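You operate a simulated robot arm through the tools that you are given. There is no shell and no other tool.

Carry out the task below with a simulated robot arm. There is one attempt and no reset: what you move stays moved.

## Task
Pack the brass corner in the green box and lid it.
Fine: it is in the black-handled drawer; shut the drawer; the lid sits square. Where these are worked on the way, their far stop is far enough and under half their travel is too little: black-handled drawer.

Only the result counts: the job must be done as asked and must still hold three seconds after the hand-in. Knocking over, shifting, dropping, spilling or breaking anything else fails it. A push-on lid holds only when it is set on centred and level and pressed home; a screw cap is set on level and turned clockwise until tight.

## Robot
A 6-joint arm with a two-finger parallel gripper, fixed in place. Base frame: the origin is at the foot of the arm, x ahead of it, y to its left, z up. Units: mm, degrees, N and s.
Its first joint turns from -166.0 to 166.0 degrees. Payload 3.91 kg.
The tool frame sits at the grasp point between the pads (the TCP): z along the fingers, y along the line on which they close. The tips reach 30 mm beyond it. Largest opening 110 mm; finger width 20, thickness 10; the body of the gripper, 48 by 112 mm, starts 55 mm behind the TCP.
Orientation is told as [roll, pitch, yaw] about the base's x, y, z axes, in that order, counted from this pose: with the fingers straight down and closing along the base's y, the tool's x points along the base's -x, its y along +y and its z along -z.

## Interface
- The arm moves only by the tool drive_tool. Its arguments are lists of equal length, an entry for each row: "fingers": the finger opening in m, from 0 to 0.11; "travel": the shift along the base's x, y, z in m, a list of three; "dr": the turn, a rotation vector about the base's x, y, z in rad, a list of three. In form: {"fingers": [fingers, ...], "travel": [[tx, ty, tz], ...], "dr": [[rx, ry, rz], ...]}. A call has 1 to 20 rows; each row is the pose to reach, as a shift and turn from the pose commanded when the call began. A row lasts 0.2 s, in which the tool goes at most 50 mm and 8.6 degrees; a call with a longer step from one row to the next is refused whole, and so is a gripper value outside its range. A pose out of reach is approached as far as the arm can. The call stops where the force on the tool passes 40 N (or 10 N more than at its start, if that is more) or the arm is blocked; 0.2 s more then pass. Each finger travels about 108 mm/s and halts on what it meets, pressing with about 22 N; the grip force reading is that of the motor and also rises with nothing between the fingers. The clock runs only during rows and for 0.2 s after the last one: add rows that repeat a pose to give the fingers time. The reply holds the time, the measured pose of the TCP, the force on the tool along the base axes, the opening and the grip force, in the units named above and with some noise, with the torque about the TCP (base axes, N m) and any sound that the robot's microphone picked up.
- Cameras (640 x 400 px; columns grow to the right, rows downward): "scene" is fixed at [219.4, 640.9, 1507.3]; the picture's right is [-0.74, -0.67, 0.00], its down [-0.34, 0.38, -0.86] and it looks along [0.58, -0.64, -0.51] (base axes); focal length 343 px, centre (320, 200). "wrist" rides on the gripper at [72, 17, -103] in the tool frame; the picture's right is [-0.23, 0.97, 0.00], its down [-0.76, -0.18, -0.62] and it looks along [-0.61, -0.14, 0.78] (tool axes); focal length 222 px, centre (320, 200). There is no depth. A picture from a camera that has moved, and an enlarged one, comes with that camera's place and axes in the base frame and with its lens. The place of the scene camera against the robot may be out by one fixed shift of up to 12 mm in any direction.
- capture(camera): a new picture of that camera. The clock stands still meanwhile.
- zoom(camera, box): a new picture of the part [left, top, right, bottom] of that camera's present view, enlarged. The clock stands still meanwhile.
- close_job(): hands the job in; it is judged then, once.

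Nothing tells you positions but the pictures and the camera data. Unless the task says otherwise, let go and move clear before handing in.

The tools are called after "Emit:" as name(argument=value, ...) on one line, values as JSON. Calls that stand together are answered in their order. drive_tool: Moves the arm, as the interface text tells. Its arguments: {"type":"object","properties":{"fingers":{"type":"array","items":{"type":"number"}},"travel":{"type":"array","items":{"type":"array","items":{"type":"number"}}},"dr":{"type":"array","items":{"type":"array","items":{"type":"number"}}}},"required":["fingers","travel","dr"]} The other tools are called the same way: capture (camera) takes a picture; zoom (camera, box) takes an enlarged picture of a part of a camera's view; close_job () hands the job in.

At the start:

```text
time: 0.0
position: [619.6, 189.6, 1193.0]
tool_rot: [0.0, 0.0, -0.1]
contact_force: [-0.1, -0.4, -0.5]
wrist_torque: [0.01, 0.02, -0.02]
width: 110.1
gripper_force: 0.1
```

scene: 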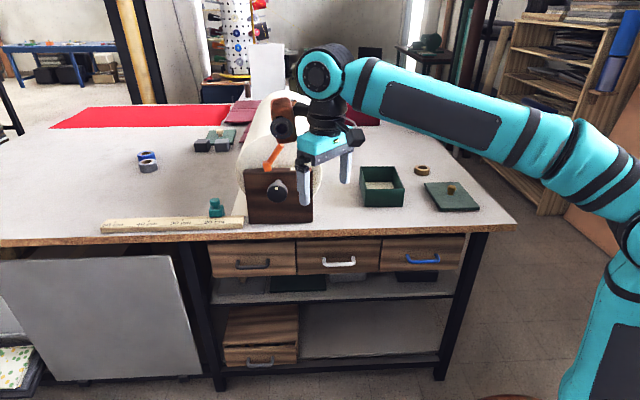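
wrist: 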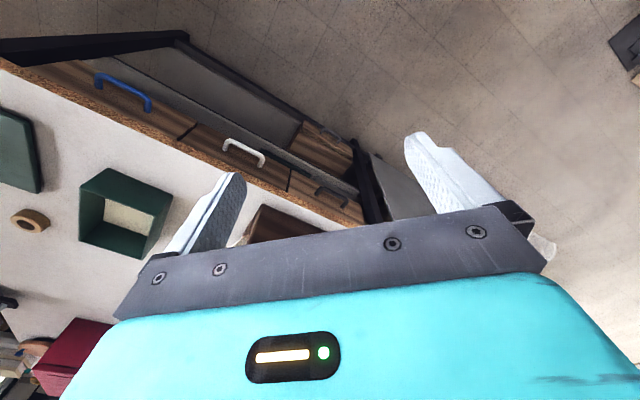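

I see a bench with three drawers under its top (black, white and blue handles), and a green open box and a green lid with a knob on top. I'll take closer pictures before I plan any motion.

Emit:
zoom(camera="scene", box=[190, 130, 350, 230])

Emit:
zoom(camera="scene", box=[340, 140, 500, 240])

Emit:
zoom(camera="scene", box=[200, 220, 360, 320])

Emit:
zoom(camera="scene", box=[340, 220, 500, 320])

Emit:
zoom(camera="wrist", box=[0, 0, 320, 200])

```text
4.00 times, centred on (270, 180) of scene
camera zoom: at [219.4, 640.9, 1507.3], right [-0.74, -0.67, 0.0], down [-0.34, 0.38, -0.86], along [0.58, -0.64, -0.51], focal length 1371 px, centre (520, 280)
```

zoom: 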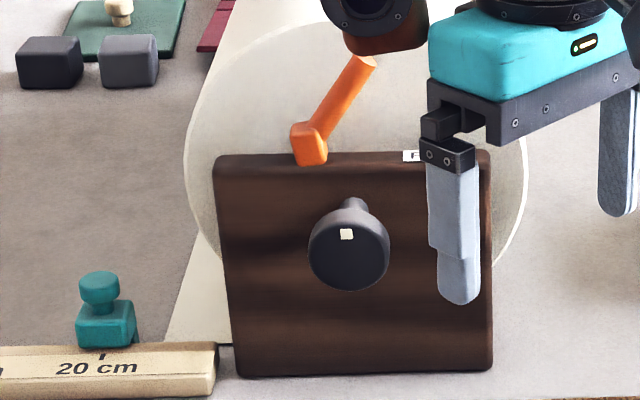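

```text
4.00 times, centred on (420, 190) of scene
camera zoom: at [219.4, 640.9, 1507.3], right [-0.74, -0.67, 0.0], down [-0.34, 0.38, -0.86], along [0.58, -0.64, -0.51], focal length 1371 px, centre (-80, 240)
```

zoom: 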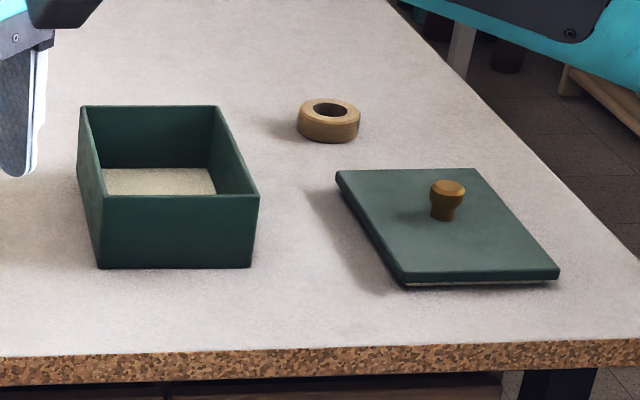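

```text
4.00 times, centred on (280, 270) of scene
camera zoom: at [219.4, 640.9, 1507.3], right [-0.74, -0.67, 0.0], down [-0.34, 0.38, -0.86], along [0.58, -0.64, -0.51], focal length 1371 px, centre (480, -80)
```

zoom: 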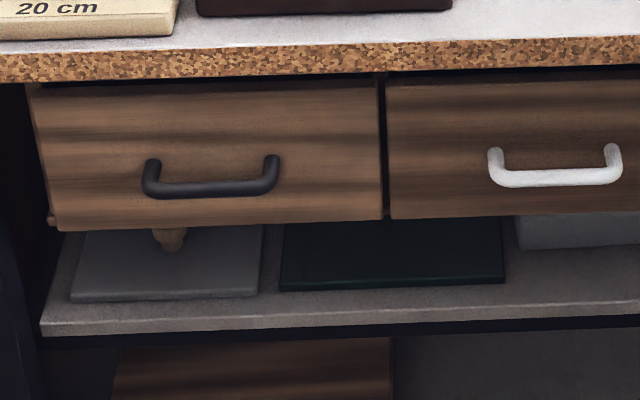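

```text
4.00 times, centred on (420, 270) of scene
camera zoom: at [219.4, 640.9, 1507.3], right [-0.74, -0.67, 0.0], down [-0.34, 0.38, -0.86], along [0.58, -0.64, -0.51], focal length 1371 px, centre (-80, -80)
```

zoom: 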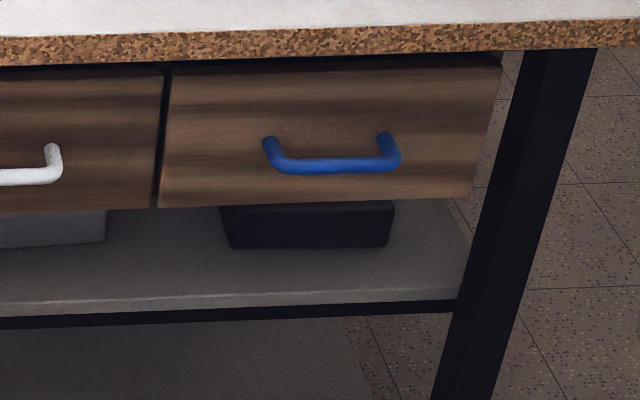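

```text
2.00 times, centred on (160, 100) of wrist
camera zoom: at [547.9, 207.7, 1297.9], right [0.23, 0.97, 0.0], down [0.76, -0.18, 0.62], along [0.61, -0.14, -0.78], focal length 444 px, centre (640, 400)
```

zoom: 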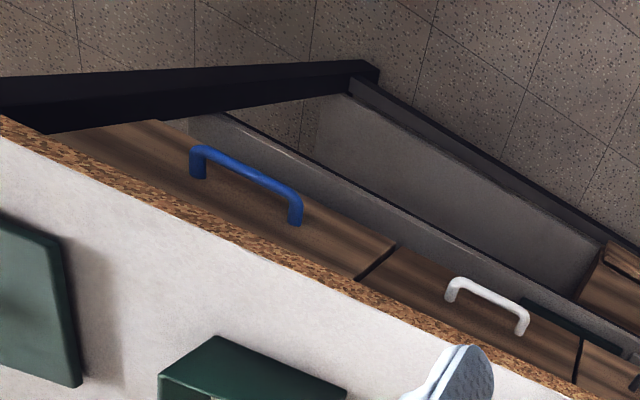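

The bench front seems to face back towards the scene camera, with the box roughly at x 720, y -190. I'll zoom the wrist view to triangulate the bench height and the handles.

Emit:
zoom(camera="wrist", box=[0, 100, 240, 250])

Emit:
zoom(camera="wrist", box=[200, 100, 440, 250])

Emit:
zoom(camera="scene", box=[180, 90, 340, 190])

```text
2.67 times, centred on (120, 175) of wrist
camera zoom: at [547.9, 207.7, 1297.9], right [0.23, 0.97, 0.0], down [0.76, -0.18, 0.62], along [0.61, -0.14, -0.78], focal length 592 px, centre (853, 267)
```

zoom: 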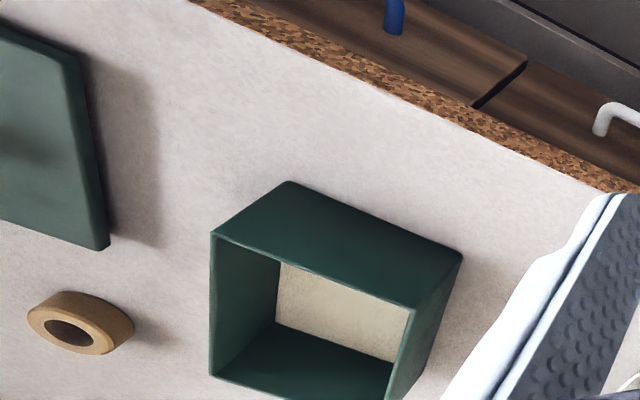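

```text
2.67 times, centred on (320, 175) of wrist
camera zoom: at [547.9, 207.7, 1297.9], right [0.23, 0.97, 0.0], down [0.76, -0.18, 0.62], along [0.61, -0.14, -0.78], focal length 592 px, centre (320, 267)
```

zoom: 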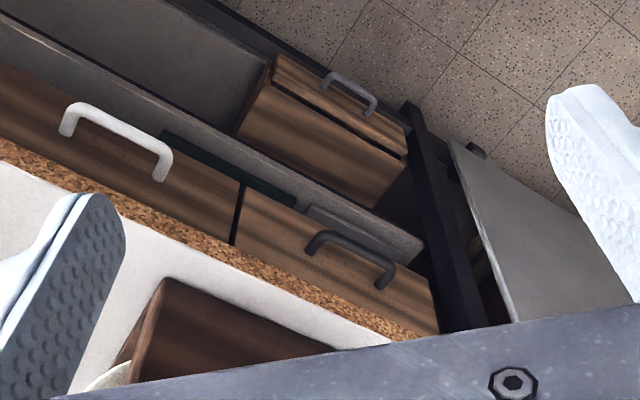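

```text
4.00 times, centred on (260, 140) of scene
camera zoom: at [219.4, 640.9, 1507.3], right [-0.74, -0.67, 0.0], down [-0.34, 0.38, -0.86], along [0.58, -0.64, -0.51], focal length 1371 px, centre (560, 440)
```

zoom: 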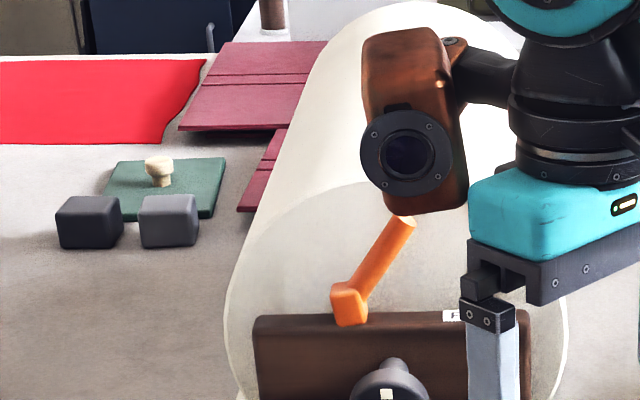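

The bench top is at about z 886 with its front edge running near 45° in the base frame. The box is around (789,-311) and its lid around (586,-455), and the black handle is near (965,155,740). I'll move the wrist camera out in front of the black drawer for a better look.

Emit:
drive_tool(fingers=[0.11, 0.11, 0.11, 0.11, 0.11, 0.11, 0.11, 0.11], travel=[[0.01, 0.02, -0.018], [0.02, 0.04, -0.036], [0.03, 0.06, -0.054], [0.04, 0.08, -0.072], [0.05, 0.1, -0.09], [0.06, 0.12, -0.108], [0.07, 0.14, -0.125], [0.08, 0.16, -0.143]], dr=[[0, 0, -0.098], [0, 0, -0.196], [0, 0, -0.294], [0, 0, -0.392], [0, 0, -0.49], [0, 0, -0.588], [0, 0, -0.686], [0, 0, -0.785]])

Emit:
capture(camera="wrist")

Emit:
capture(camera="scene")

```text
time: 1.8
position: [699.9, 348.0, 1050.3]
tool_rot: [0.1, 0.0, -45.3]
contact_force: [0.3, -0.2, 0.5]
wrist_torque: [0.02, -0.02, 0.02]
width: 110.1
gripper_force: 0.1
```

```text
taken
camera wrist: at [660.8, 413.1, 1155.5], right [0.85, 0.53, 0.0], down [0.41, -0.67, 0.62], along [0.33, -0.53, -0.78], focal length 222 px, centre (320, 200)
```

wrist: 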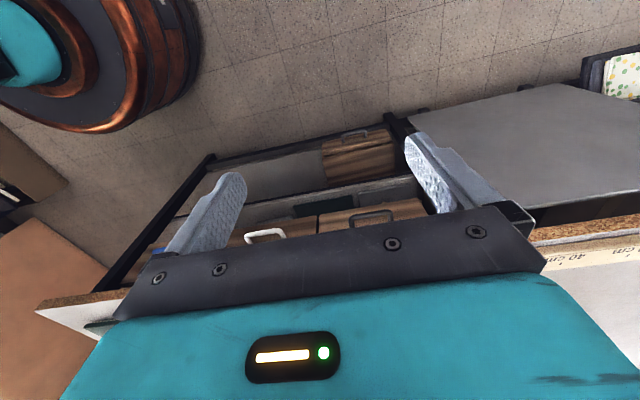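

```text
taken
```

scene: 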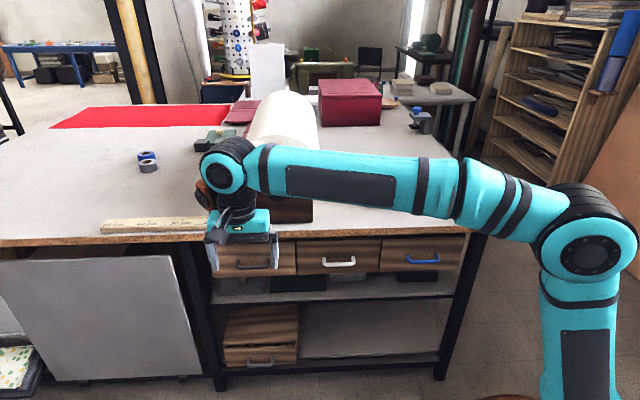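

The arm is now in front of the bench and all three drawers show under the edge in the wrist view. I'll zoom in on the black handle to fix its place from this pose.

Emit:
zoom(camera="wrist", box=[230, 120, 430, 245])

Emit:
zoom(camera="wrist", box=[500, 180, 640, 268])

Emit:
zoom(camera="wrist", box=[0, 220, 200, 345])

Emit:
zoom(camera="scene", box=[190, 180, 350, 280])

```text
3.20 times, centred on (330, 182) of wrist
camera zoom: at [660.8, 413.1, 1155.5], right [0.85, 0.53, 0.0], down [0.41, -0.67, 0.62], along [0.33, -0.53, -0.78], focal length 711 px, centre (288, 256)
```

zoom: 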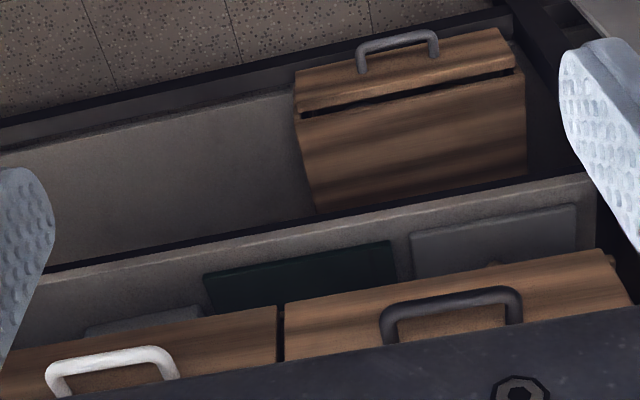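

```text
4.55 times, centred on (570, 224) of wrist
camera zoom: at [660.8, 413.1, 1155.5], right [0.85, 0.53, 0.0], down [0.41, -0.67, 0.62], along [0.33, -0.53, -0.78], focal length 1010 px, centre (-816, 91)
```

zoom: 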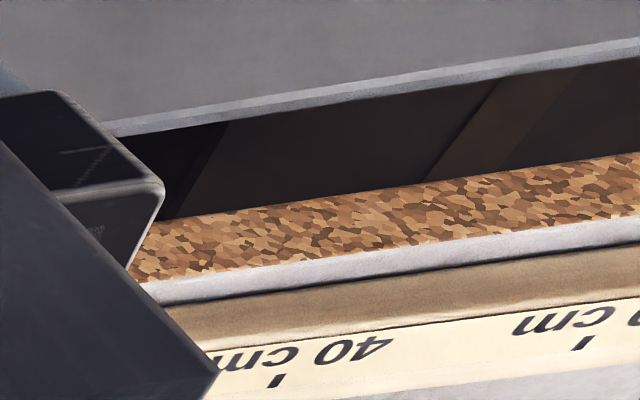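

```text
3.20 times, centred on (100, 282) of wrist
camera zoom: at [660.8, 413.1, 1155.5], right [0.85, 0.53, 0.0], down [0.41, -0.67, 0.62], along [0.33, -0.53, -0.78], focal length 711 px, centre (1024, -64)
```

zoom: 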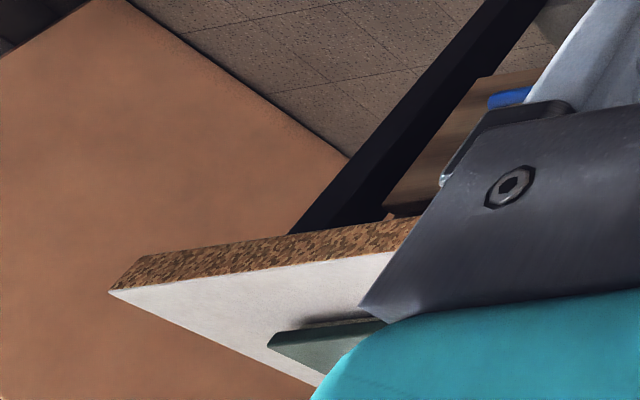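

```text
4.00 times, centred on (270, 230) of scene
camera zoom: at [219.4, 640.9, 1507.3], right [-0.74, -0.67, 0.0], down [-0.34, 0.38, -0.86], along [0.58, -0.64, -0.51], focal length 1371 px, centre (520, 80)
```

zoom: 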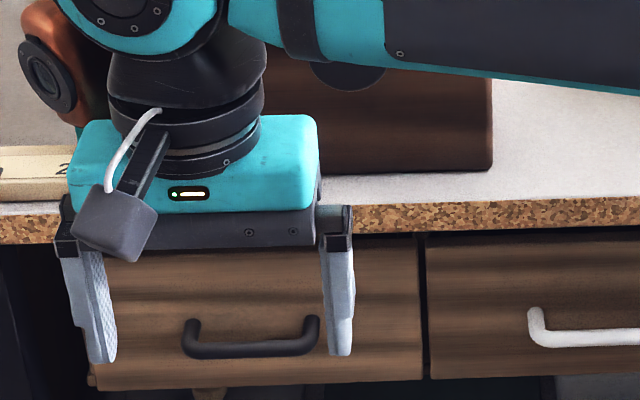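

The handle bar runs from about (932,121) to (1003,189) at z≈738, parallel to the bench edge (45°). It lies right under the edge, so I need to come at it horizontally. I'll start turning the tool to point inward with the fingers closing vertically, at a standoff out front.

Emit:
drive_tool(fingers=[0.11, 0.11, 0.11, 0.11, 0.11, 0.11, 0.11, 0.11, 0.11], travel=[[0.009, -0.0048, -0.0173], [0.018, -0.0097, -0.0347], [0.027, -0.0145, -0.052], [0.036, -0.0193, -0.0693], [0.045, -0.0242, -0.0867], [0.054, -0.029, -0.104], [0.063, -0.0338, -0.1213], [0.072, -0.0387, -0.1387], [0.081, -0.0435, -0.156]], dr=[[0, -0.095, -0.0672], [0, -0.19, -0.1343], [0, -0.285, -0.2015], [0, -0.38, -0.2687], [0, -0.475, -0.3358], [0, -0.57, -0.403], [0, -0.665, -0.4702], [0, -0.76, -0.5373], [0, -0.855, -0.6045]])

Emit:
capture(camera="scene")

Emit:
capture(camera="wrist")

```text
time: 3.8
position: [781.3, 306.1, 896.5]
tool_rot: [45.1, -19.5, -90.0]
contact_force: [0.4, -0.7, -0.1]
wrist_torque: [0.0, -0.04, 0.02]
width: 110.0
gripper_force: 0.0
```

```text
taken
```

scene: 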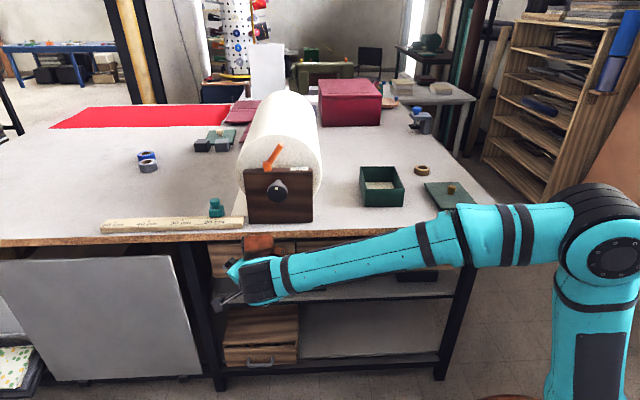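

```text
taken
camera wrist: at [720.3, 404.1, 952.0], right [0.69, 0.02, 0.73], down [-0.57, -0.61, 0.55], along [0.45, -0.79, -0.41], focal length 222 px, centre (320, 200)
```

wrist: 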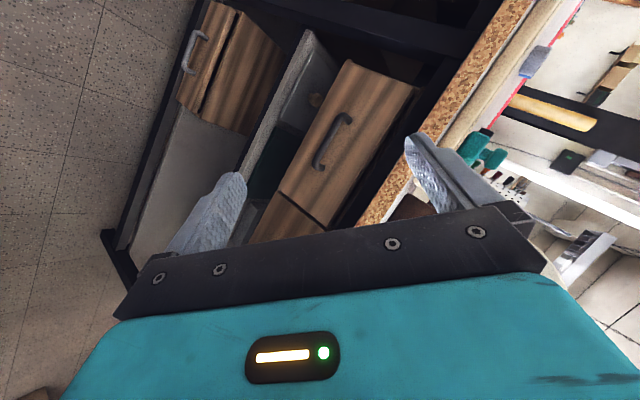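

The arm is halfway through the turn and clear of everything, with the black drawer and handle in view. I'll finish the turn and come to the standoff in front of the handle.

Emit:
drive_tool(fingers=[0.11, 0.11, 0.11, 0.11, 0.1, 0.09, 0.08, 0.07, 0.07], travel=[[0.009, -0.0048, -0.0173], [0.018, -0.0097, -0.0347], [0.027, -0.0145, -0.052], [0.036, -0.0193, -0.0693], [0.045, -0.0242, -0.0867], [0.054, -0.029, -0.104], [0.063, -0.0338, -0.1213], [0.072, -0.0387, -0.1387], [0.081, -0.0435, -0.156]], dr=[[0, -0.095, -0.0672], [0, -0.19, -0.1343], [0, -0.285, -0.2015], [0, -0.38, -0.2687], [0, -0.475, -0.3358], [0, -0.57, -0.403], [0, -0.665, -0.4702], [0, -0.76, -0.5373], [0, -0.855, -0.6045]])

Emit:
capture(camera="scene")

Emit:
capture(camera="wrist")

```text
time: 5.8
position: [1066.2, 345.4, 1014.8]
tool_rot: [83.8, -9.2, -138.3]
contact_force: [2.5, 1.3, -5.8]
wrist_torque: [-0.39, -0.34, -0.23]
width: 70.1
gripper_force: 0.1
out of reach, approached as far as the arm can: row 3, 4, 5, 6, 7, 8, 9
```

```text
taken
```

scene: 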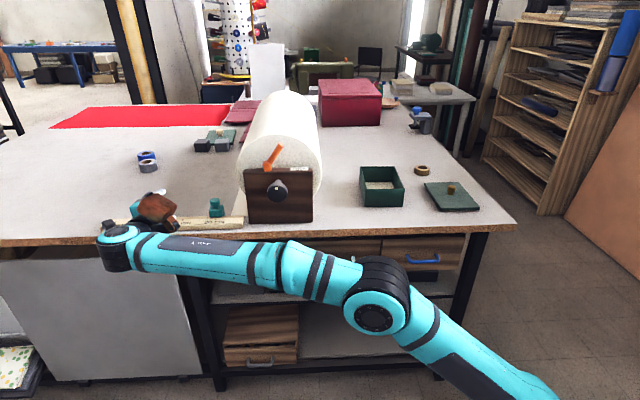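

```text
taken
camera wrist: at [1057.3, 472.2, 1032.0], right [0.02, -0.12, 0.99], down [-1.0, -0.04, 0.02], along [0.03, -0.99, -0.12], focal length 222 px, centre (320, 200)
```

wrist: 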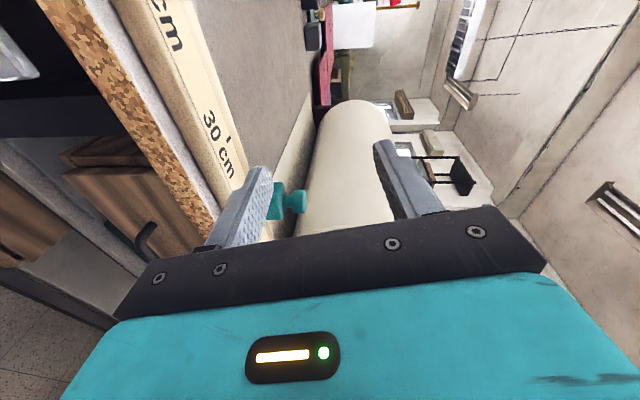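

The solver ran out of reach turning that way and the arm stretched out to (1066,345,1015), still clear of the bench. The opposite roll should suit this wrist better. I'll first check what pose is being held with a null move before I back out.

Emit:
drive_tool(fingers=[0.07], travel=[[0, 0, 0]], dr=[[0, 0, 0]])

Emit:
zoom(camera="scene", box=[80, 180, 280, 305])

```text
time: 6.2
position: [1073.5, 349.5, 997.1]
tool_rot: [83.6, -10.3, -138.2]
contact_force: [0.8, -0.2, 0.2]
wrist_torque: [0.09, 0.03, 0.02]
width: 69.9
gripper_force: 0.1
```

```text
3.20 times, centred on (180, 242) of scene
camera zoom: at [219.4, 640.9, 1507.3], right [-0.74, -0.67, 0.0], down [-0.34, 0.38, -0.86], along [0.58, -0.64, -0.51], focal length 1097 px, centre (768, 64)
```

zoom: 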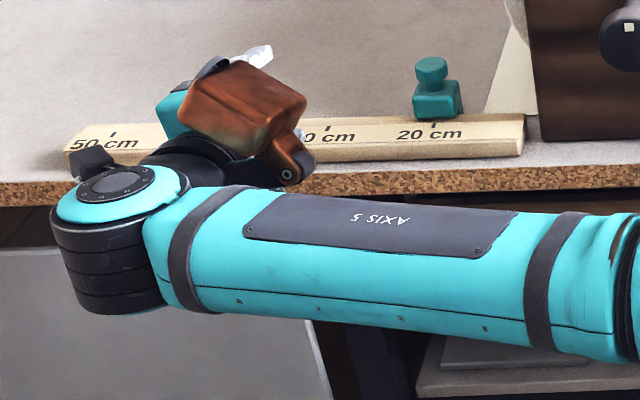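

The held pose is the reached one, and the forearm label shows it rolled over. I'll back out along the reverse turn, pulling towards the base and away from the bench.

Emit:
drive_tool(fingers=[0.07, 0.07, 0.07, 0.07, 0.07], travel=[[-0.03, 0.0, 0.003], [-0.06, 0.0, 0.006], [-0.09, 0.0, 0.01], [-0.12, 0.0, 0.015], [-0.15, 0.0, 0.02]], dr=[[0, 0.095, 0.0672], [0, 0.19, 0.1343], [0, 0.285, 0.2015], [0, 0.38, 0.2687], [0, 0.475, 0.3358]])

Emit:
capture(camera="scene")

```text
time: 7.4
position: [922.9, 347.8, 1011.0]
tool_rot: [60.0, -26.0, -110.9]
contact_force: [0.1, 1.0, -0.6]
wrist_torque: [-0.09, -0.02, -0.03]
width: 69.9
gripper_force: 0.1
```

```text
taken
```

scene: 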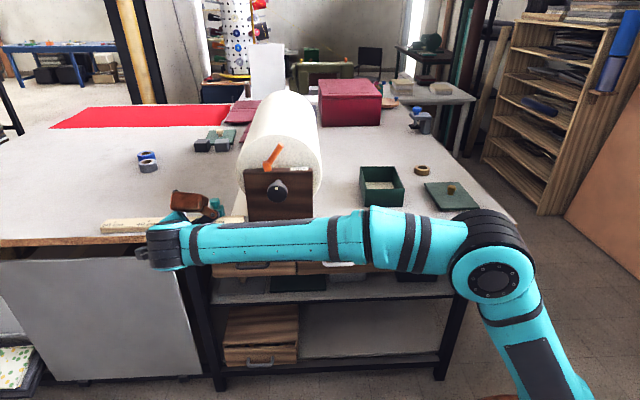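

The arm is retracting cleanly. I'll go on back to the tool-down pose in front of the bench.

Emit:
drive_tool(fingers=[0.07, 0.07, 0.07, 0.07, 0.07, 0.07, 0.07, 0.07, 0.07, 0.07, 0.07, 0.07, 0.07], travel=[[-0.018, 0.0, 0.003], [-0.036, 0.0, 0.006], [-0.054, 0.0, 0.009], [-0.072, 0.0, 0.012], [-0.09, 0.0, 0.015], [-0.108, 0.0, 0.018], [-0.126, 0.0, 0.021], [-0.144, 0.0, 0.024], [-0.162, 0.0, 0.027], [-0.18, 0.0, 0.03], [-0.198, 0.0, 0.033], [-0.21, 0.0, 0.036], [-0.223, 0.0, 0.04]], dr=[[0, 0.095, 0.0672], [0, 0.19, 0.1343], [0, 0.285, 0.2015], [0, 0.38, 0.2687], [0, 0.475, 0.3358], [0, 0.57, 0.403], [0, 0.665, 0.4702], [0, 0.76, 0.5373], [0, 0.855, 0.6045], [0, 0.95, 0.6717], [0, 1.045, 0.7388], [0, 1.14, 0.806], [0, 1.235, 0.873]])

Emit:
capture(camera="scene")

```text
time: 10.2
position: [698.6, 345.8, 1053.5]
tool_rot: [-7.2, -3.0, -34.7]
contact_force: [-1.0, 0.0, -0.4]
wrist_torque: [-0.01, -0.01, 0.01]
width: 70.1
gripper_force: 0.0
```

```text
taken
```

scene: 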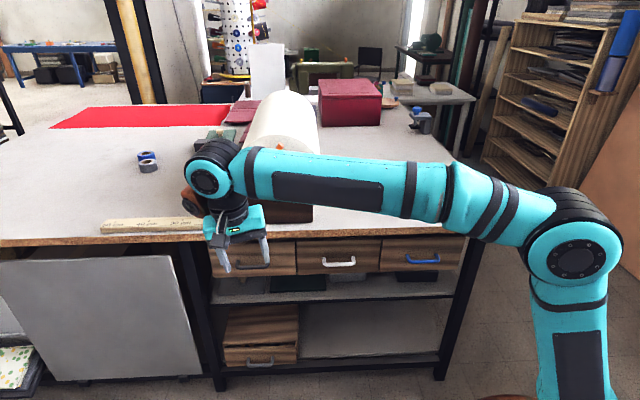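

I'm back near tool-down at (699,346,1054). Now I'll turn the other way, to tool-horizontal with the camera on the base side, in two halves.

Emit:
drive_tool(fingers=[0.07, 0.07, 0.07, 0.07, 0.07, 0.07, 0.07], travel=[[0.01, -0.003, -0.015], [0.02, -0.006, -0.03], [0.03, -0.009, -0.045], [0.04, -0.012, -0.06], [0.05, -0.015, -0.075], [0.06, -0.018, -0.09], [0.07, -0.021, -0.105]], dr=[[-0.1099, -0.0066, 0.0778], [-0.2199, -0.0132, 0.1556], [-0.3298, -0.0199, 0.2334], [-0.4397, -0.0265, 0.3111], [-0.5496, -0.0331, 0.3889], [-0.6596, -0.0397, 0.4667], [-0.7695, -0.0464, 0.5445]])

Emit:
capture(camera="scene")

Emit:
capture(camera="wrist")

```text
time: 11.8
position: [771.2, 325.0, 947.4]
tool_rot: [-49.0, -17.2, 5.8]
contact_force: [-0.9, 0.0, 0.6]
wrist_torque: [0.02, 0.01, 0.01]
width: 70.0
gripper_force: 0.0
```

```text
taken
```

scene: 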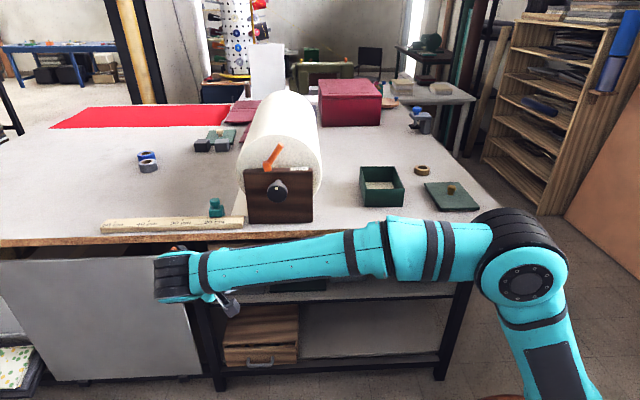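

```text
taken
camera wrist: at [677.1, 406.4, 979.6], right [0.37, 0.68, -0.64], down [0.53, 0.41, 0.74], along [0.77, -0.61, -0.21], focal length 222 px, centre (320, 200)
```

wrist: 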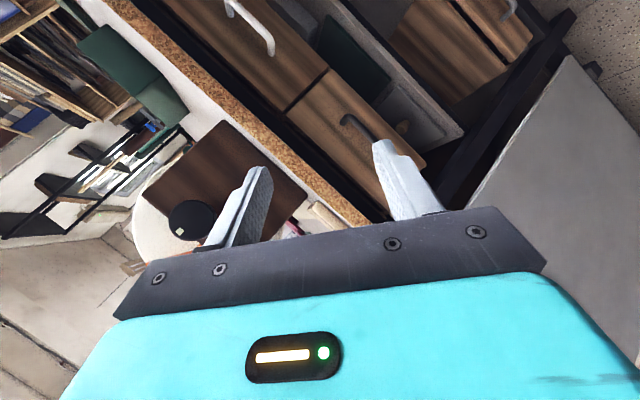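

Halfway through the turn and the arm is tracking it. I'll finish the turn down to a standoff at handle height.

Emit:
drive_tool(fingers=[0.07, 0.07, 0.07, 0.07, 0.07, 0.07, 0.07], travel=[[0.009, -0.004, -0.027], [0.018, -0.007, -0.054], [0.026, -0.011, -0.081], [0.035, -0.014, -0.107], [0.044, -0.018, -0.134], [0.052, -0.021, -0.161], [0.061, -0.025, -0.188]], dr=[[-0.1099, -0.0066, 0.0778], [-0.2199, -0.0132, 0.1556], [-0.3298, -0.0199, 0.2334], [-0.4397, -0.0265, 0.3111], [-0.5496, -0.0331, 0.3889], [-0.6596, -0.0397, 0.4667], [-0.7695, -0.0464, 0.5445]])

Emit:
capture(camera="scene")

Emit:
capture(camera="wrist")

```text
time: 13.4
position: [831.1, 299.6, 759.8]
tool_rot: [-90.0, 0.0, 45.2]
contact_force: [-0.3, 0.4, 0.4]
wrist_torque: [0.03, -0.01, -0.01]
width: 70.1
gripper_force: 0.0
```

```text
taken
```

scene: 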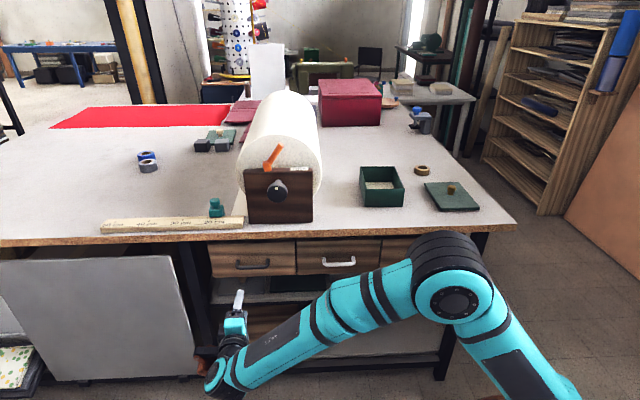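

```text
taken
camera wrist: at [707.4, 322.5, 743.5], right [0.16, 0.16, -0.97], down [0.09, 0.98, 0.18], along [0.98, -0.12, 0.14], focal length 222 px, centre (320, 200)
```

wrist: 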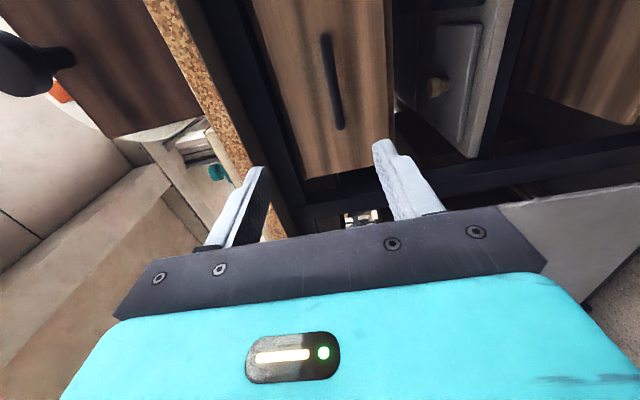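

The tool is now horizontal, square to the drawer, at (831,300,760), and the handle shows upright between the fingers in the wrist view. I'll zoom in to refine the bar's height and depth.

Emit:
zoom(camera="wrist", box=[230, 0, 430, 125])

Emit:
zoom(camera="scene", box=[190, 220, 310, 295])

```text
3.20 times, centred on (330, 62) of wrist
camera zoom: at [707.4, 322.5, 743.5], right [0.16, 0.16, -0.97], down [0.09, 0.98, 0.18], along [0.98, -0.12, 0.14], focal length 711 px, centre (288, 640)
```

zoom: 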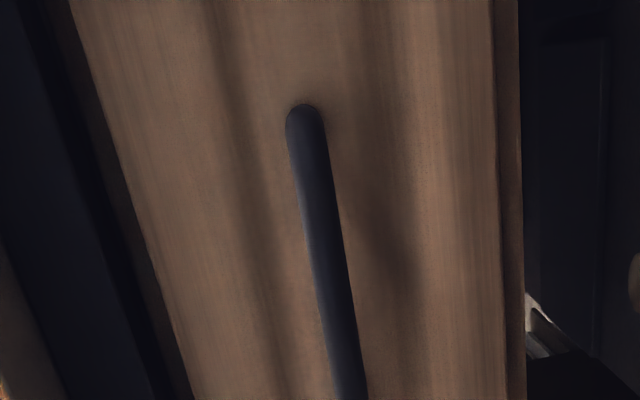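

```text
5.33 times, centred on (250, 258) of scene
camera zoom: at [219.4, 640.9, 1507.3], right [-0.74, -0.67, 0.0], down [-0.34, 0.38, -0.86], along [0.58, -0.64, -0.51], focal length 1828 px, centre (693, -107)
```

zoom: 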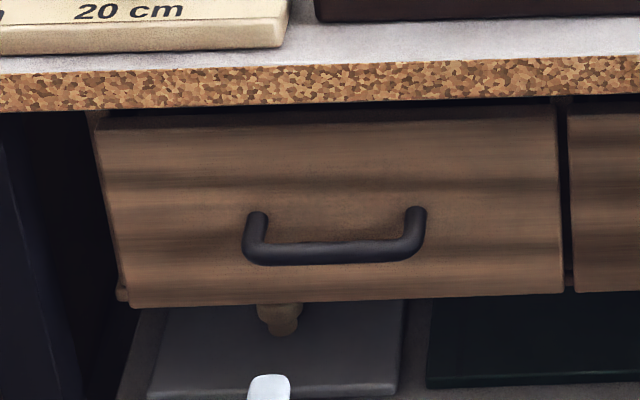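

The bar centre is near (969,156.5,742). I'll move in with the TCP about 8 mm short of the bar, fingers open above and below it.

Emit:
drive_tool(fingers=[0.07, 0.07, 0.07, 0.07, 0.07, 0.07, 0.07, 0.07], travel=[[0.016, -0.017, -0.018], [0.034, -0.035, -0.018], [0.052, -0.054, -0.018], [0.07, -0.073, -0.018], [0.088, -0.092, -0.018], [0.105, -0.11, -0.018], [0.12, -0.125, -0.018], [0.132, -0.138, -0.018]], dr=[[0, 0, 0], [0, 0, 0], [0, 0, 0], [0, 0, 0], [0, 0, 0], [0, 0, 0], [0, 0, 0], [0, 0, 0]])

Emit:
capture(camera="wrist")

Emit:
zoom(camera="scene", box=[190, 220, 310, 295])

```text
time: 15.2
position: [964.1, 162.7, 741.2]
tool_rot: [-89.8, -0.1, 45.1]
contact_force: [-0.2, -0.3, 0.0]
wrist_torque: [-0.01, 0.02, 0.0]
width: 70.1
gripper_force: 0.0
```

```text
taken
camera wrist: at [840.2, 185.6, 725.7], right [0.16, 0.16, -0.97], down [0.1, 0.98, 0.18], along [0.98, -0.12, 0.14], focal length 222 px, centre (320, 200)
```

wrist: 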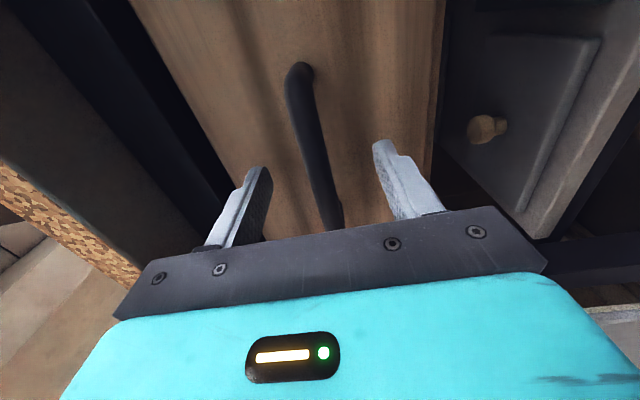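

```text
5.33 times, centred on (250, 258) of scene
camera zoom: at [219.4, 640.9, 1507.3], right [-0.74, -0.67, 0.0], down [-0.34, 0.38, -0.86], along [0.58, -0.64, -0.51], focal length 1828 px, centre (693, -107)
```

zoom: 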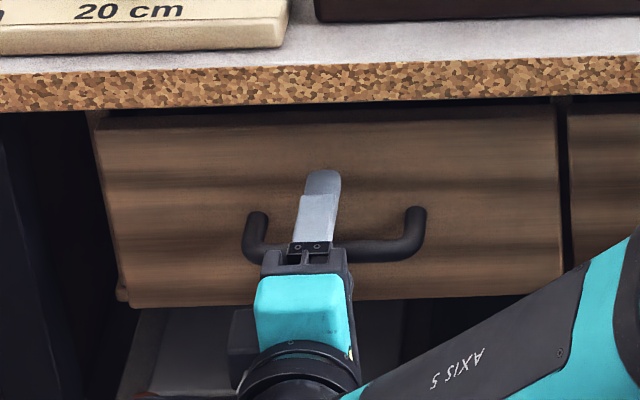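

The fingers straddle the bar. I'll close on it.

Emit:
drive_tool(fingers=[0.03, 0.0, 0.0, 0.0, 0.0], travel=[[0, 0, 0], [0, 0, 0], [0, 0, 0], [0, 0, 0], [0, 0, 0]], dr=[[0, 0, 0], [0, 0, 0], [0, 0, 0], [0, 0, 0], [0, 0, 0]])

Emit:
capture(camera="wrist")

```text
time: 16.4
position: [964.1, 163.3, 738.7]
tool_rot: [-89.8, 0.0, 45.1]
contact_force: [-2.6, -1.3, -14.1]
wrist_torque: [0.04, 0.11, 0.29]
width: 13.8
gripper_force: 45.0
```

```text
taken
camera wrist: at [840.2, 185.4, 724.5], right [0.16, 0.16, -0.97], down [0.1, 0.98, 0.18], along [0.98, -0.12, 0.14], focal length 222 px, centre (320, 200)
```

wrist: 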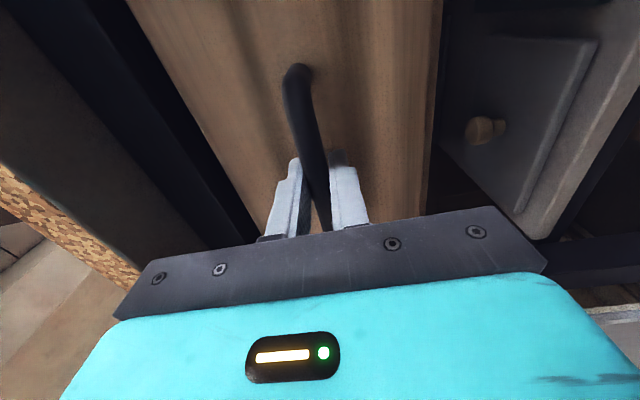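

I have the bar, 13.8 mm wide, and it sits a few mm lower than the tool. I'll ease down 2.5 mm and pull straight out from the bench.

Emit:
drive_tool(fingers=[0.0, 0.0, 0.0, 0.0, 0.0, 0.0, 0.0, 0.0, 0.0, 0.0], travel=[[0, 0, -0.0025], [-0.007, 0.007, -0.0025], [-0.018, 0.018, -0.0025], [-0.032, 0.032, -0.0025], [-0.046, 0.046, -0.0025], [-0.06, 0.06, -0.0025], [-0.074, 0.074, -0.0025], [-0.088, 0.088, -0.0025], [-0.1, 0.1, -0.0025], [-0.11, 0.11, -0.0025]], dr=[[0, 0, 0], [0, 0, 0], [0, 0, 0], [0, 0, 0], [0, 0, 0], [0, 0, 0], [0, 0, 0], [0, 0, 0], [0, 0, 0], [0, 0, 0]])

Emit:
capture(camera="scene")

Emit:
capture(camera="wrist")

```text
time: 18.6
position: [852.8, 273.5, 740.1]
tool_rot: [-90.0, -0.1, 45.1]
contact_force: [5.4, 7.2, 35.3]
wrist_torque: [-0.36, -0.07, -0.44]
width: 13.8
gripper_force: 44.6
```

```text
taken
```

scene: 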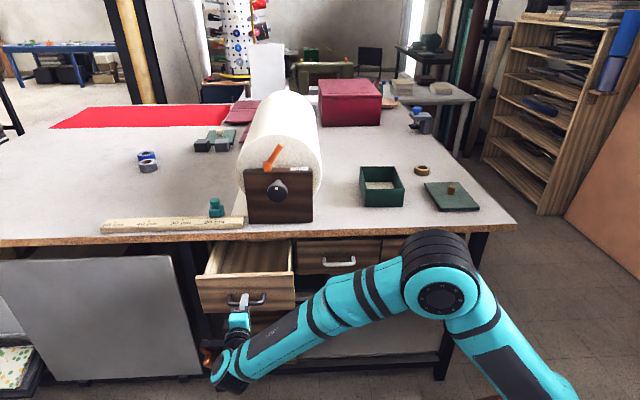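

```text
taken
camera wrist: at [729.2, 296.2, 723.9], right [0.16, 0.16, -0.97], down [0.1, 0.98, 0.18], along [0.98, -0.12, 0.14], focal length 222 px, centre (320, 200)
```

wrist: 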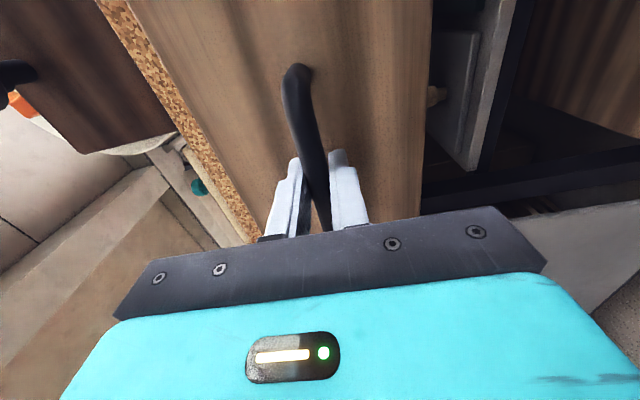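

The drawer has come out about 155 mm and the tool is pressing down on the handle a bit. I'll lift 2 mm to take that load off before I pull on.

Emit:
drive_tool(fingers=[0.0, 0.0], travel=[[0, 0, 0.0015], [0, 0, 0.0015]], dr=[[0, 0, 0], [0, 0, 0]])

Emit:
zoom(camera="scene", box=[180, 220, 340, 320])

```text
time: 19.2
position: [852.8, 272.3, 741.1]
tool_rot: [-89.9, -0.1, 45.0]
contact_force: [7.3, 9.7, 25.3]
wrist_torque: [-0.14, -0.07, 0.22]
width: 13.9
gripper_force: 44.6
```

```text
4.00 times, centred on (260, 270) of scene
camera zoom: at [219.4, 640.9, 1507.3], right [-0.74, -0.67, 0.0], down [-0.34, 0.38, -0.86], along [0.58, -0.64, -0.51], focal length 1371 px, centre (560, -80)
```

zoom: 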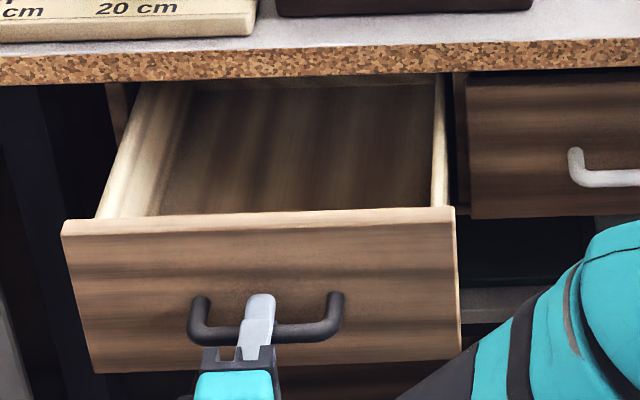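

Nothing shows in the front part of the drawer yet. I'll lift the tool a little more and pull on towards the stop.

Emit:
drive_tool(fingers=[0.0, 0.0, 0.0, 0.0, 0.0, 0.0, 0.0, 0.0, 0.0], travel=[[0.001, 0.001, 0.003], [-0.007, 0.009, 0.003], [-0.019, 0.021, 0.003], [-0.031, 0.033, 0.003], [-0.043, 0.045, 0.003], [-0.055, 0.057, 0.003], [-0.067, 0.069, 0.003], [-0.079, 0.081, 0.003], [-0.091, 0.093, 0.003]], dr=[[0, 0, 0], [0, 0, 0], [0, 0, 0], [0, 0, 0], [0, 0, 0], [0, 0, 0], [0, 0, 0], [0, 0, 0], [0, 0, 0]])

Emit:
capture(camera="scene")

Emit:
zoom(camera="scene", box=[180, 220, 340, 320])

```text
time: 20.4
position: [812.0, 315.1, 740.6]
tool_rot: [-89.7, 0.2, 45.0]
contact_force: [-10.1, -8.3, -5.1]
wrist_torque: [0.2, -0.16, 0.4]
width: 13.3
gripper_force: 45.3
stopped in row 6: the force on the tool passed its limit at 42 N (the readings are from after the stop); the commanded pose is now the measured one
```

```text
taken
```

scene: 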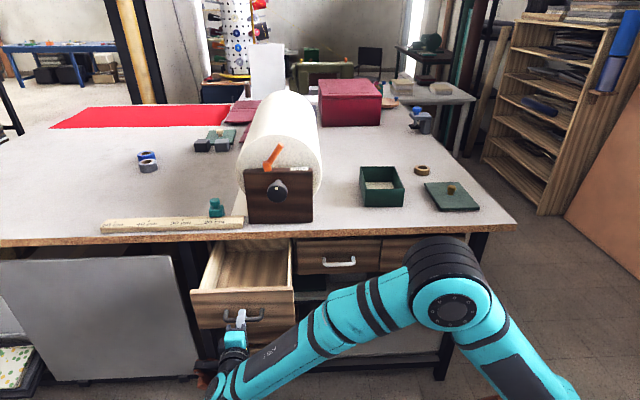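

```text
4.00 times, centred on (260, 270) of scene
camera zoom: at [219.4, 640.9, 1507.3], right [-0.74, -0.67, 0.0], down [-0.34, 0.38, -0.86], along [0.58, -0.64, -0.51], focal length 1371 px, centre (560, -80)
```

zoom: 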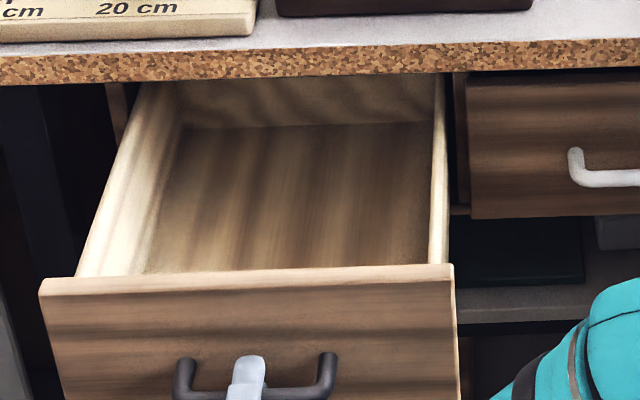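

The drawer has hit its far stop after about 215 mm. The scene camera sees no part inside, so it is probably behind the front panel. I'll let go of the handle and back out straight.

Emit:
drive_tool(fingers=[0.02, 0.04, 0.05, 0.05, 0.05, 0.05, 0.05, 0.05], travel=[[0, 0, 0], [0, 0, 0], [0, 0, 0], [-0.01, 0.01, 0], [-0.025, 0.025, 0], [-0.04, 0.04, 0], [-0.055, 0.055, 0], [-0.07, 0.07, 0]], dr=[[0, 0, 0], [0, 0, 0], [0, 0, 0], [0, 0, 0], [0, 0, 0], [0, 0, 0], [0, 0, 0], [0, 0, 0]])

Emit:
capture(camera="scene")

Emit:
capture(camera="wrist")

```text
time: 22.2
position: [741.8, 384.6, 741.4]
tool_rot: [-89.8, 0.1, 45.0]
contact_force: [-0.1, 0.9, 0.2]
wrist_torque: [-0.01, 0.01, 0.01]
width: 50.2
gripper_force: 0.0
```

```text
taken
```

scene: 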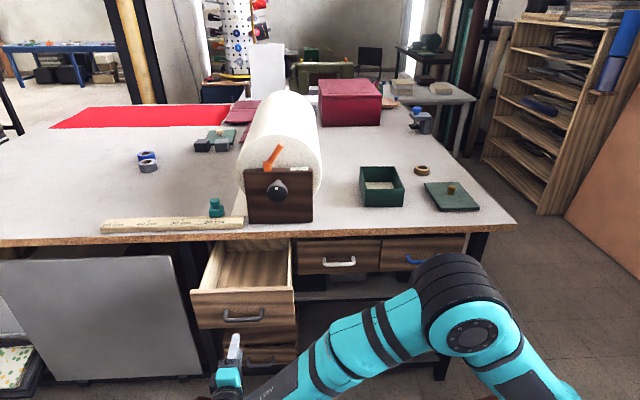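

```text
taken
camera wrist: at [618.4, 407.1, 724.9], right [0.16, 0.16, -0.97], down [0.1, 0.98, 0.18], along [0.98, -0.12, 0.14], focal length 222 px, centre (320, 200)
```

wrist: 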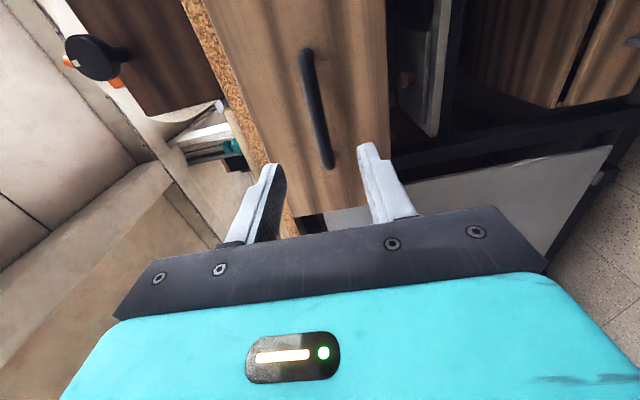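

The drawer stays open at its stop. I'll raise the arm back to tool-down along the reverse turn.

Emit:
drive_tool(fingers=[0.05, 0.05, 0.05, 0.05, 0.05, 0.05, 0.05, 0.05, 0.05, 0.05, 0.05, 0.05, 0.05, 0.05, 0.05, 0.05], travel=[[-0.001, -0.002, 0.019], [-0.003, -0.004, 0.039], [-0.004, -0.007, 0.058], [-0.006, -0.009, 0.077], [-0.007, -0.011, 0.097], [-0.008, -0.013, 0.116], [-0.01, -0.015, 0.135], [-0.011, -0.018, 0.155], [-0.012, -0.02, 0.174], [-0.014, -0.022, 0.193], [-0.015, -0.024, 0.212], [-0.017, -0.026, 0.232], [-0.018, -0.028, 0.251], [-0.019, -0.031, 0.27], [-0.021, -0.033, 0.29], [-0.022, -0.035, 0.309]], dr=[[0.1069, 0, -0.0756], [0.2138, 0, -0.1511], [0.3206, 0, -0.2267], [0.4275, 0, -0.3023], [0.5344, 0, -0.3778], [0.6413, 0, -0.4534], [0.7481, 0, -0.5289], [0.855, 0, -0.6045], [0.9619, 0, -0.6801], [1.0688, 0, -0.7556], [1.1756, 0, -0.8312], [1.2825, 0, -0.9068], [1.3894, 0, -0.9823], [1.4963, 0, -1.0579], [1.6031, 0, -1.1334], [1.71, 0, -1.209]])

Emit:
capture(camera="scene")

Emit:
capture(camera="wrist")

```text
time: 25.6
position: [720.0, 351.3, 1050.7]
tool_rot: [0.3, 0.1, -44.9]
contact_force: [-0.2, 0.9, -0.4]
wrist_torque: [-0.04, 0.05, -0.01]
width: 50.2
gripper_force: 0.0
```

```text
taken
```

scene: 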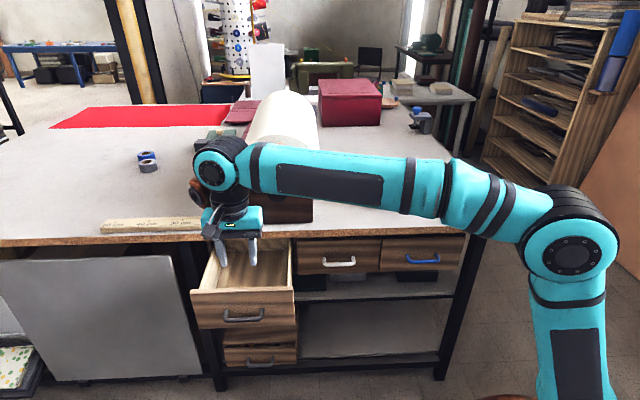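

```text
taken
camera wrist: at [680.9, 414.2, 1154.1], right [0.85, 0.53, 0.0], down [0.41, -0.67, 0.62], along [0.33, -0.53, -0.78], focal length 222 px, centre (320, 200)
```

wrist: 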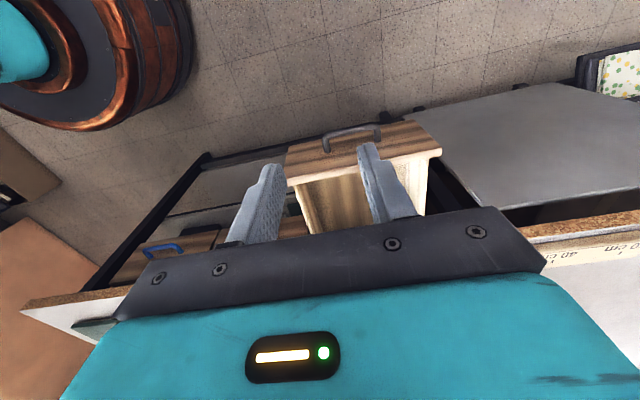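

The tool is down again in front of the bench. I'll move the wrist camera directly over the open drawer to look in.

Emit:
drive_tool(fingers=[0.08, 0.11, 0.11, 0.11, 0.11, 0.11], travel=[[0.028, -0.022, 0.005], [0.057, -0.044, 0.01], [0.085, -0.066, 0.015], [0.113, -0.087, 0.02], [0.142, -0.109, 0.025], [0.17, -0.131, 0.03]], dr=[[0, 0, 0], [0, 0, 0], [0, 0, 0], [0, 0, 0], [0, 0, 0], [0, 0, 0]])

Emit:
capture(camera="wrist")

Emit:
capture(camera="scene")

```text
time: 27.0
position: [889.6, 220.1, 1080.6]
tool_rot: [0.4, 0.1, -44.8]
contact_force: [-0.8, -0.3, 0.0]
wrist_torque: [0.01, -0.04, -0.01]
width: 109.9
gripper_force: 0.1
```

```text
taken
camera wrist: at [850.2, 283.2, 1184.8], right [0.85, 0.53, 0.0], down [0.41, -0.67, 0.62], along [0.33, -0.53, -0.78], focal length 222 px, centre (320, 200)
```

wrist: 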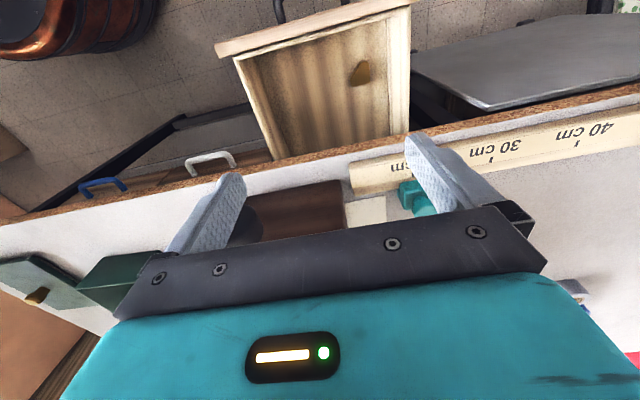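

```text
taken
```

scene: 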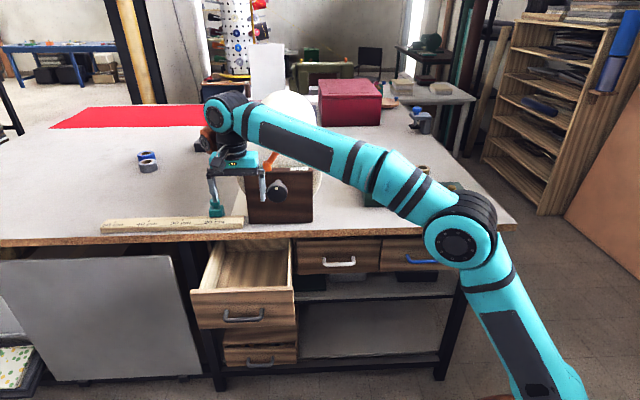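

There is a brass part in the drawer, near the front panel. I'll zoom in on it.

Emit:
zoom(camera="wrist", box=[210, 0, 430, 137])

Emit:
zoom(camera="wrist", box=[320, 40, 400, 90])

```text
2.91 times, centred on (320, 68) of wrist
camera zoom: at [850.2, 283.2, 1184.8], right [0.85, 0.53, 0.0], down [0.41, -0.67, 0.62], along [0.33, -0.53, -0.78], focal length 646 px, centre (320, 582)
```

zoom: 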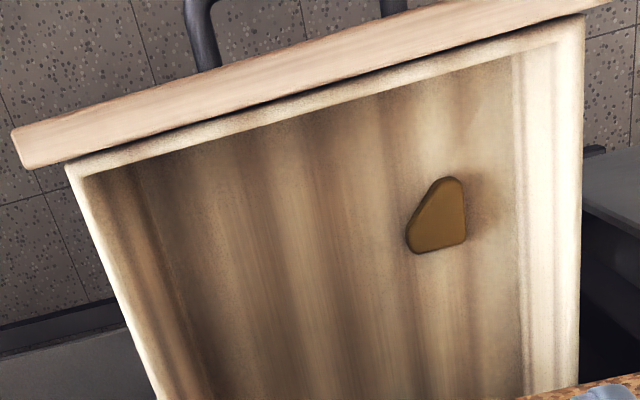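

```text
8.00 times, centred on (360, 65) of wrist
camera zoom: at [850.2, 283.2, 1184.8], right [0.85, 0.53, 0.0], down [0.41, -0.67, 0.62], along [0.33, -0.53, -0.78], focal length 1777 px, centre (0, 1280)
```

zoom: 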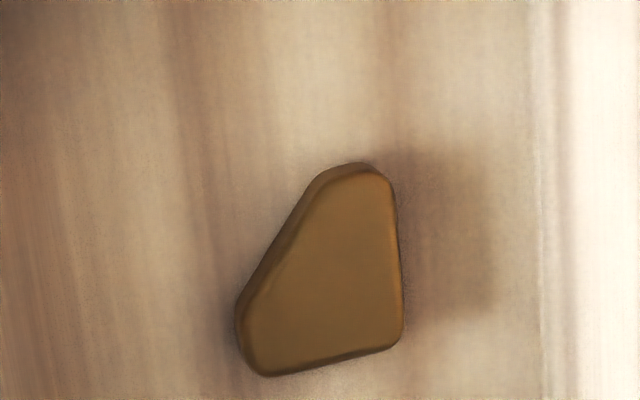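

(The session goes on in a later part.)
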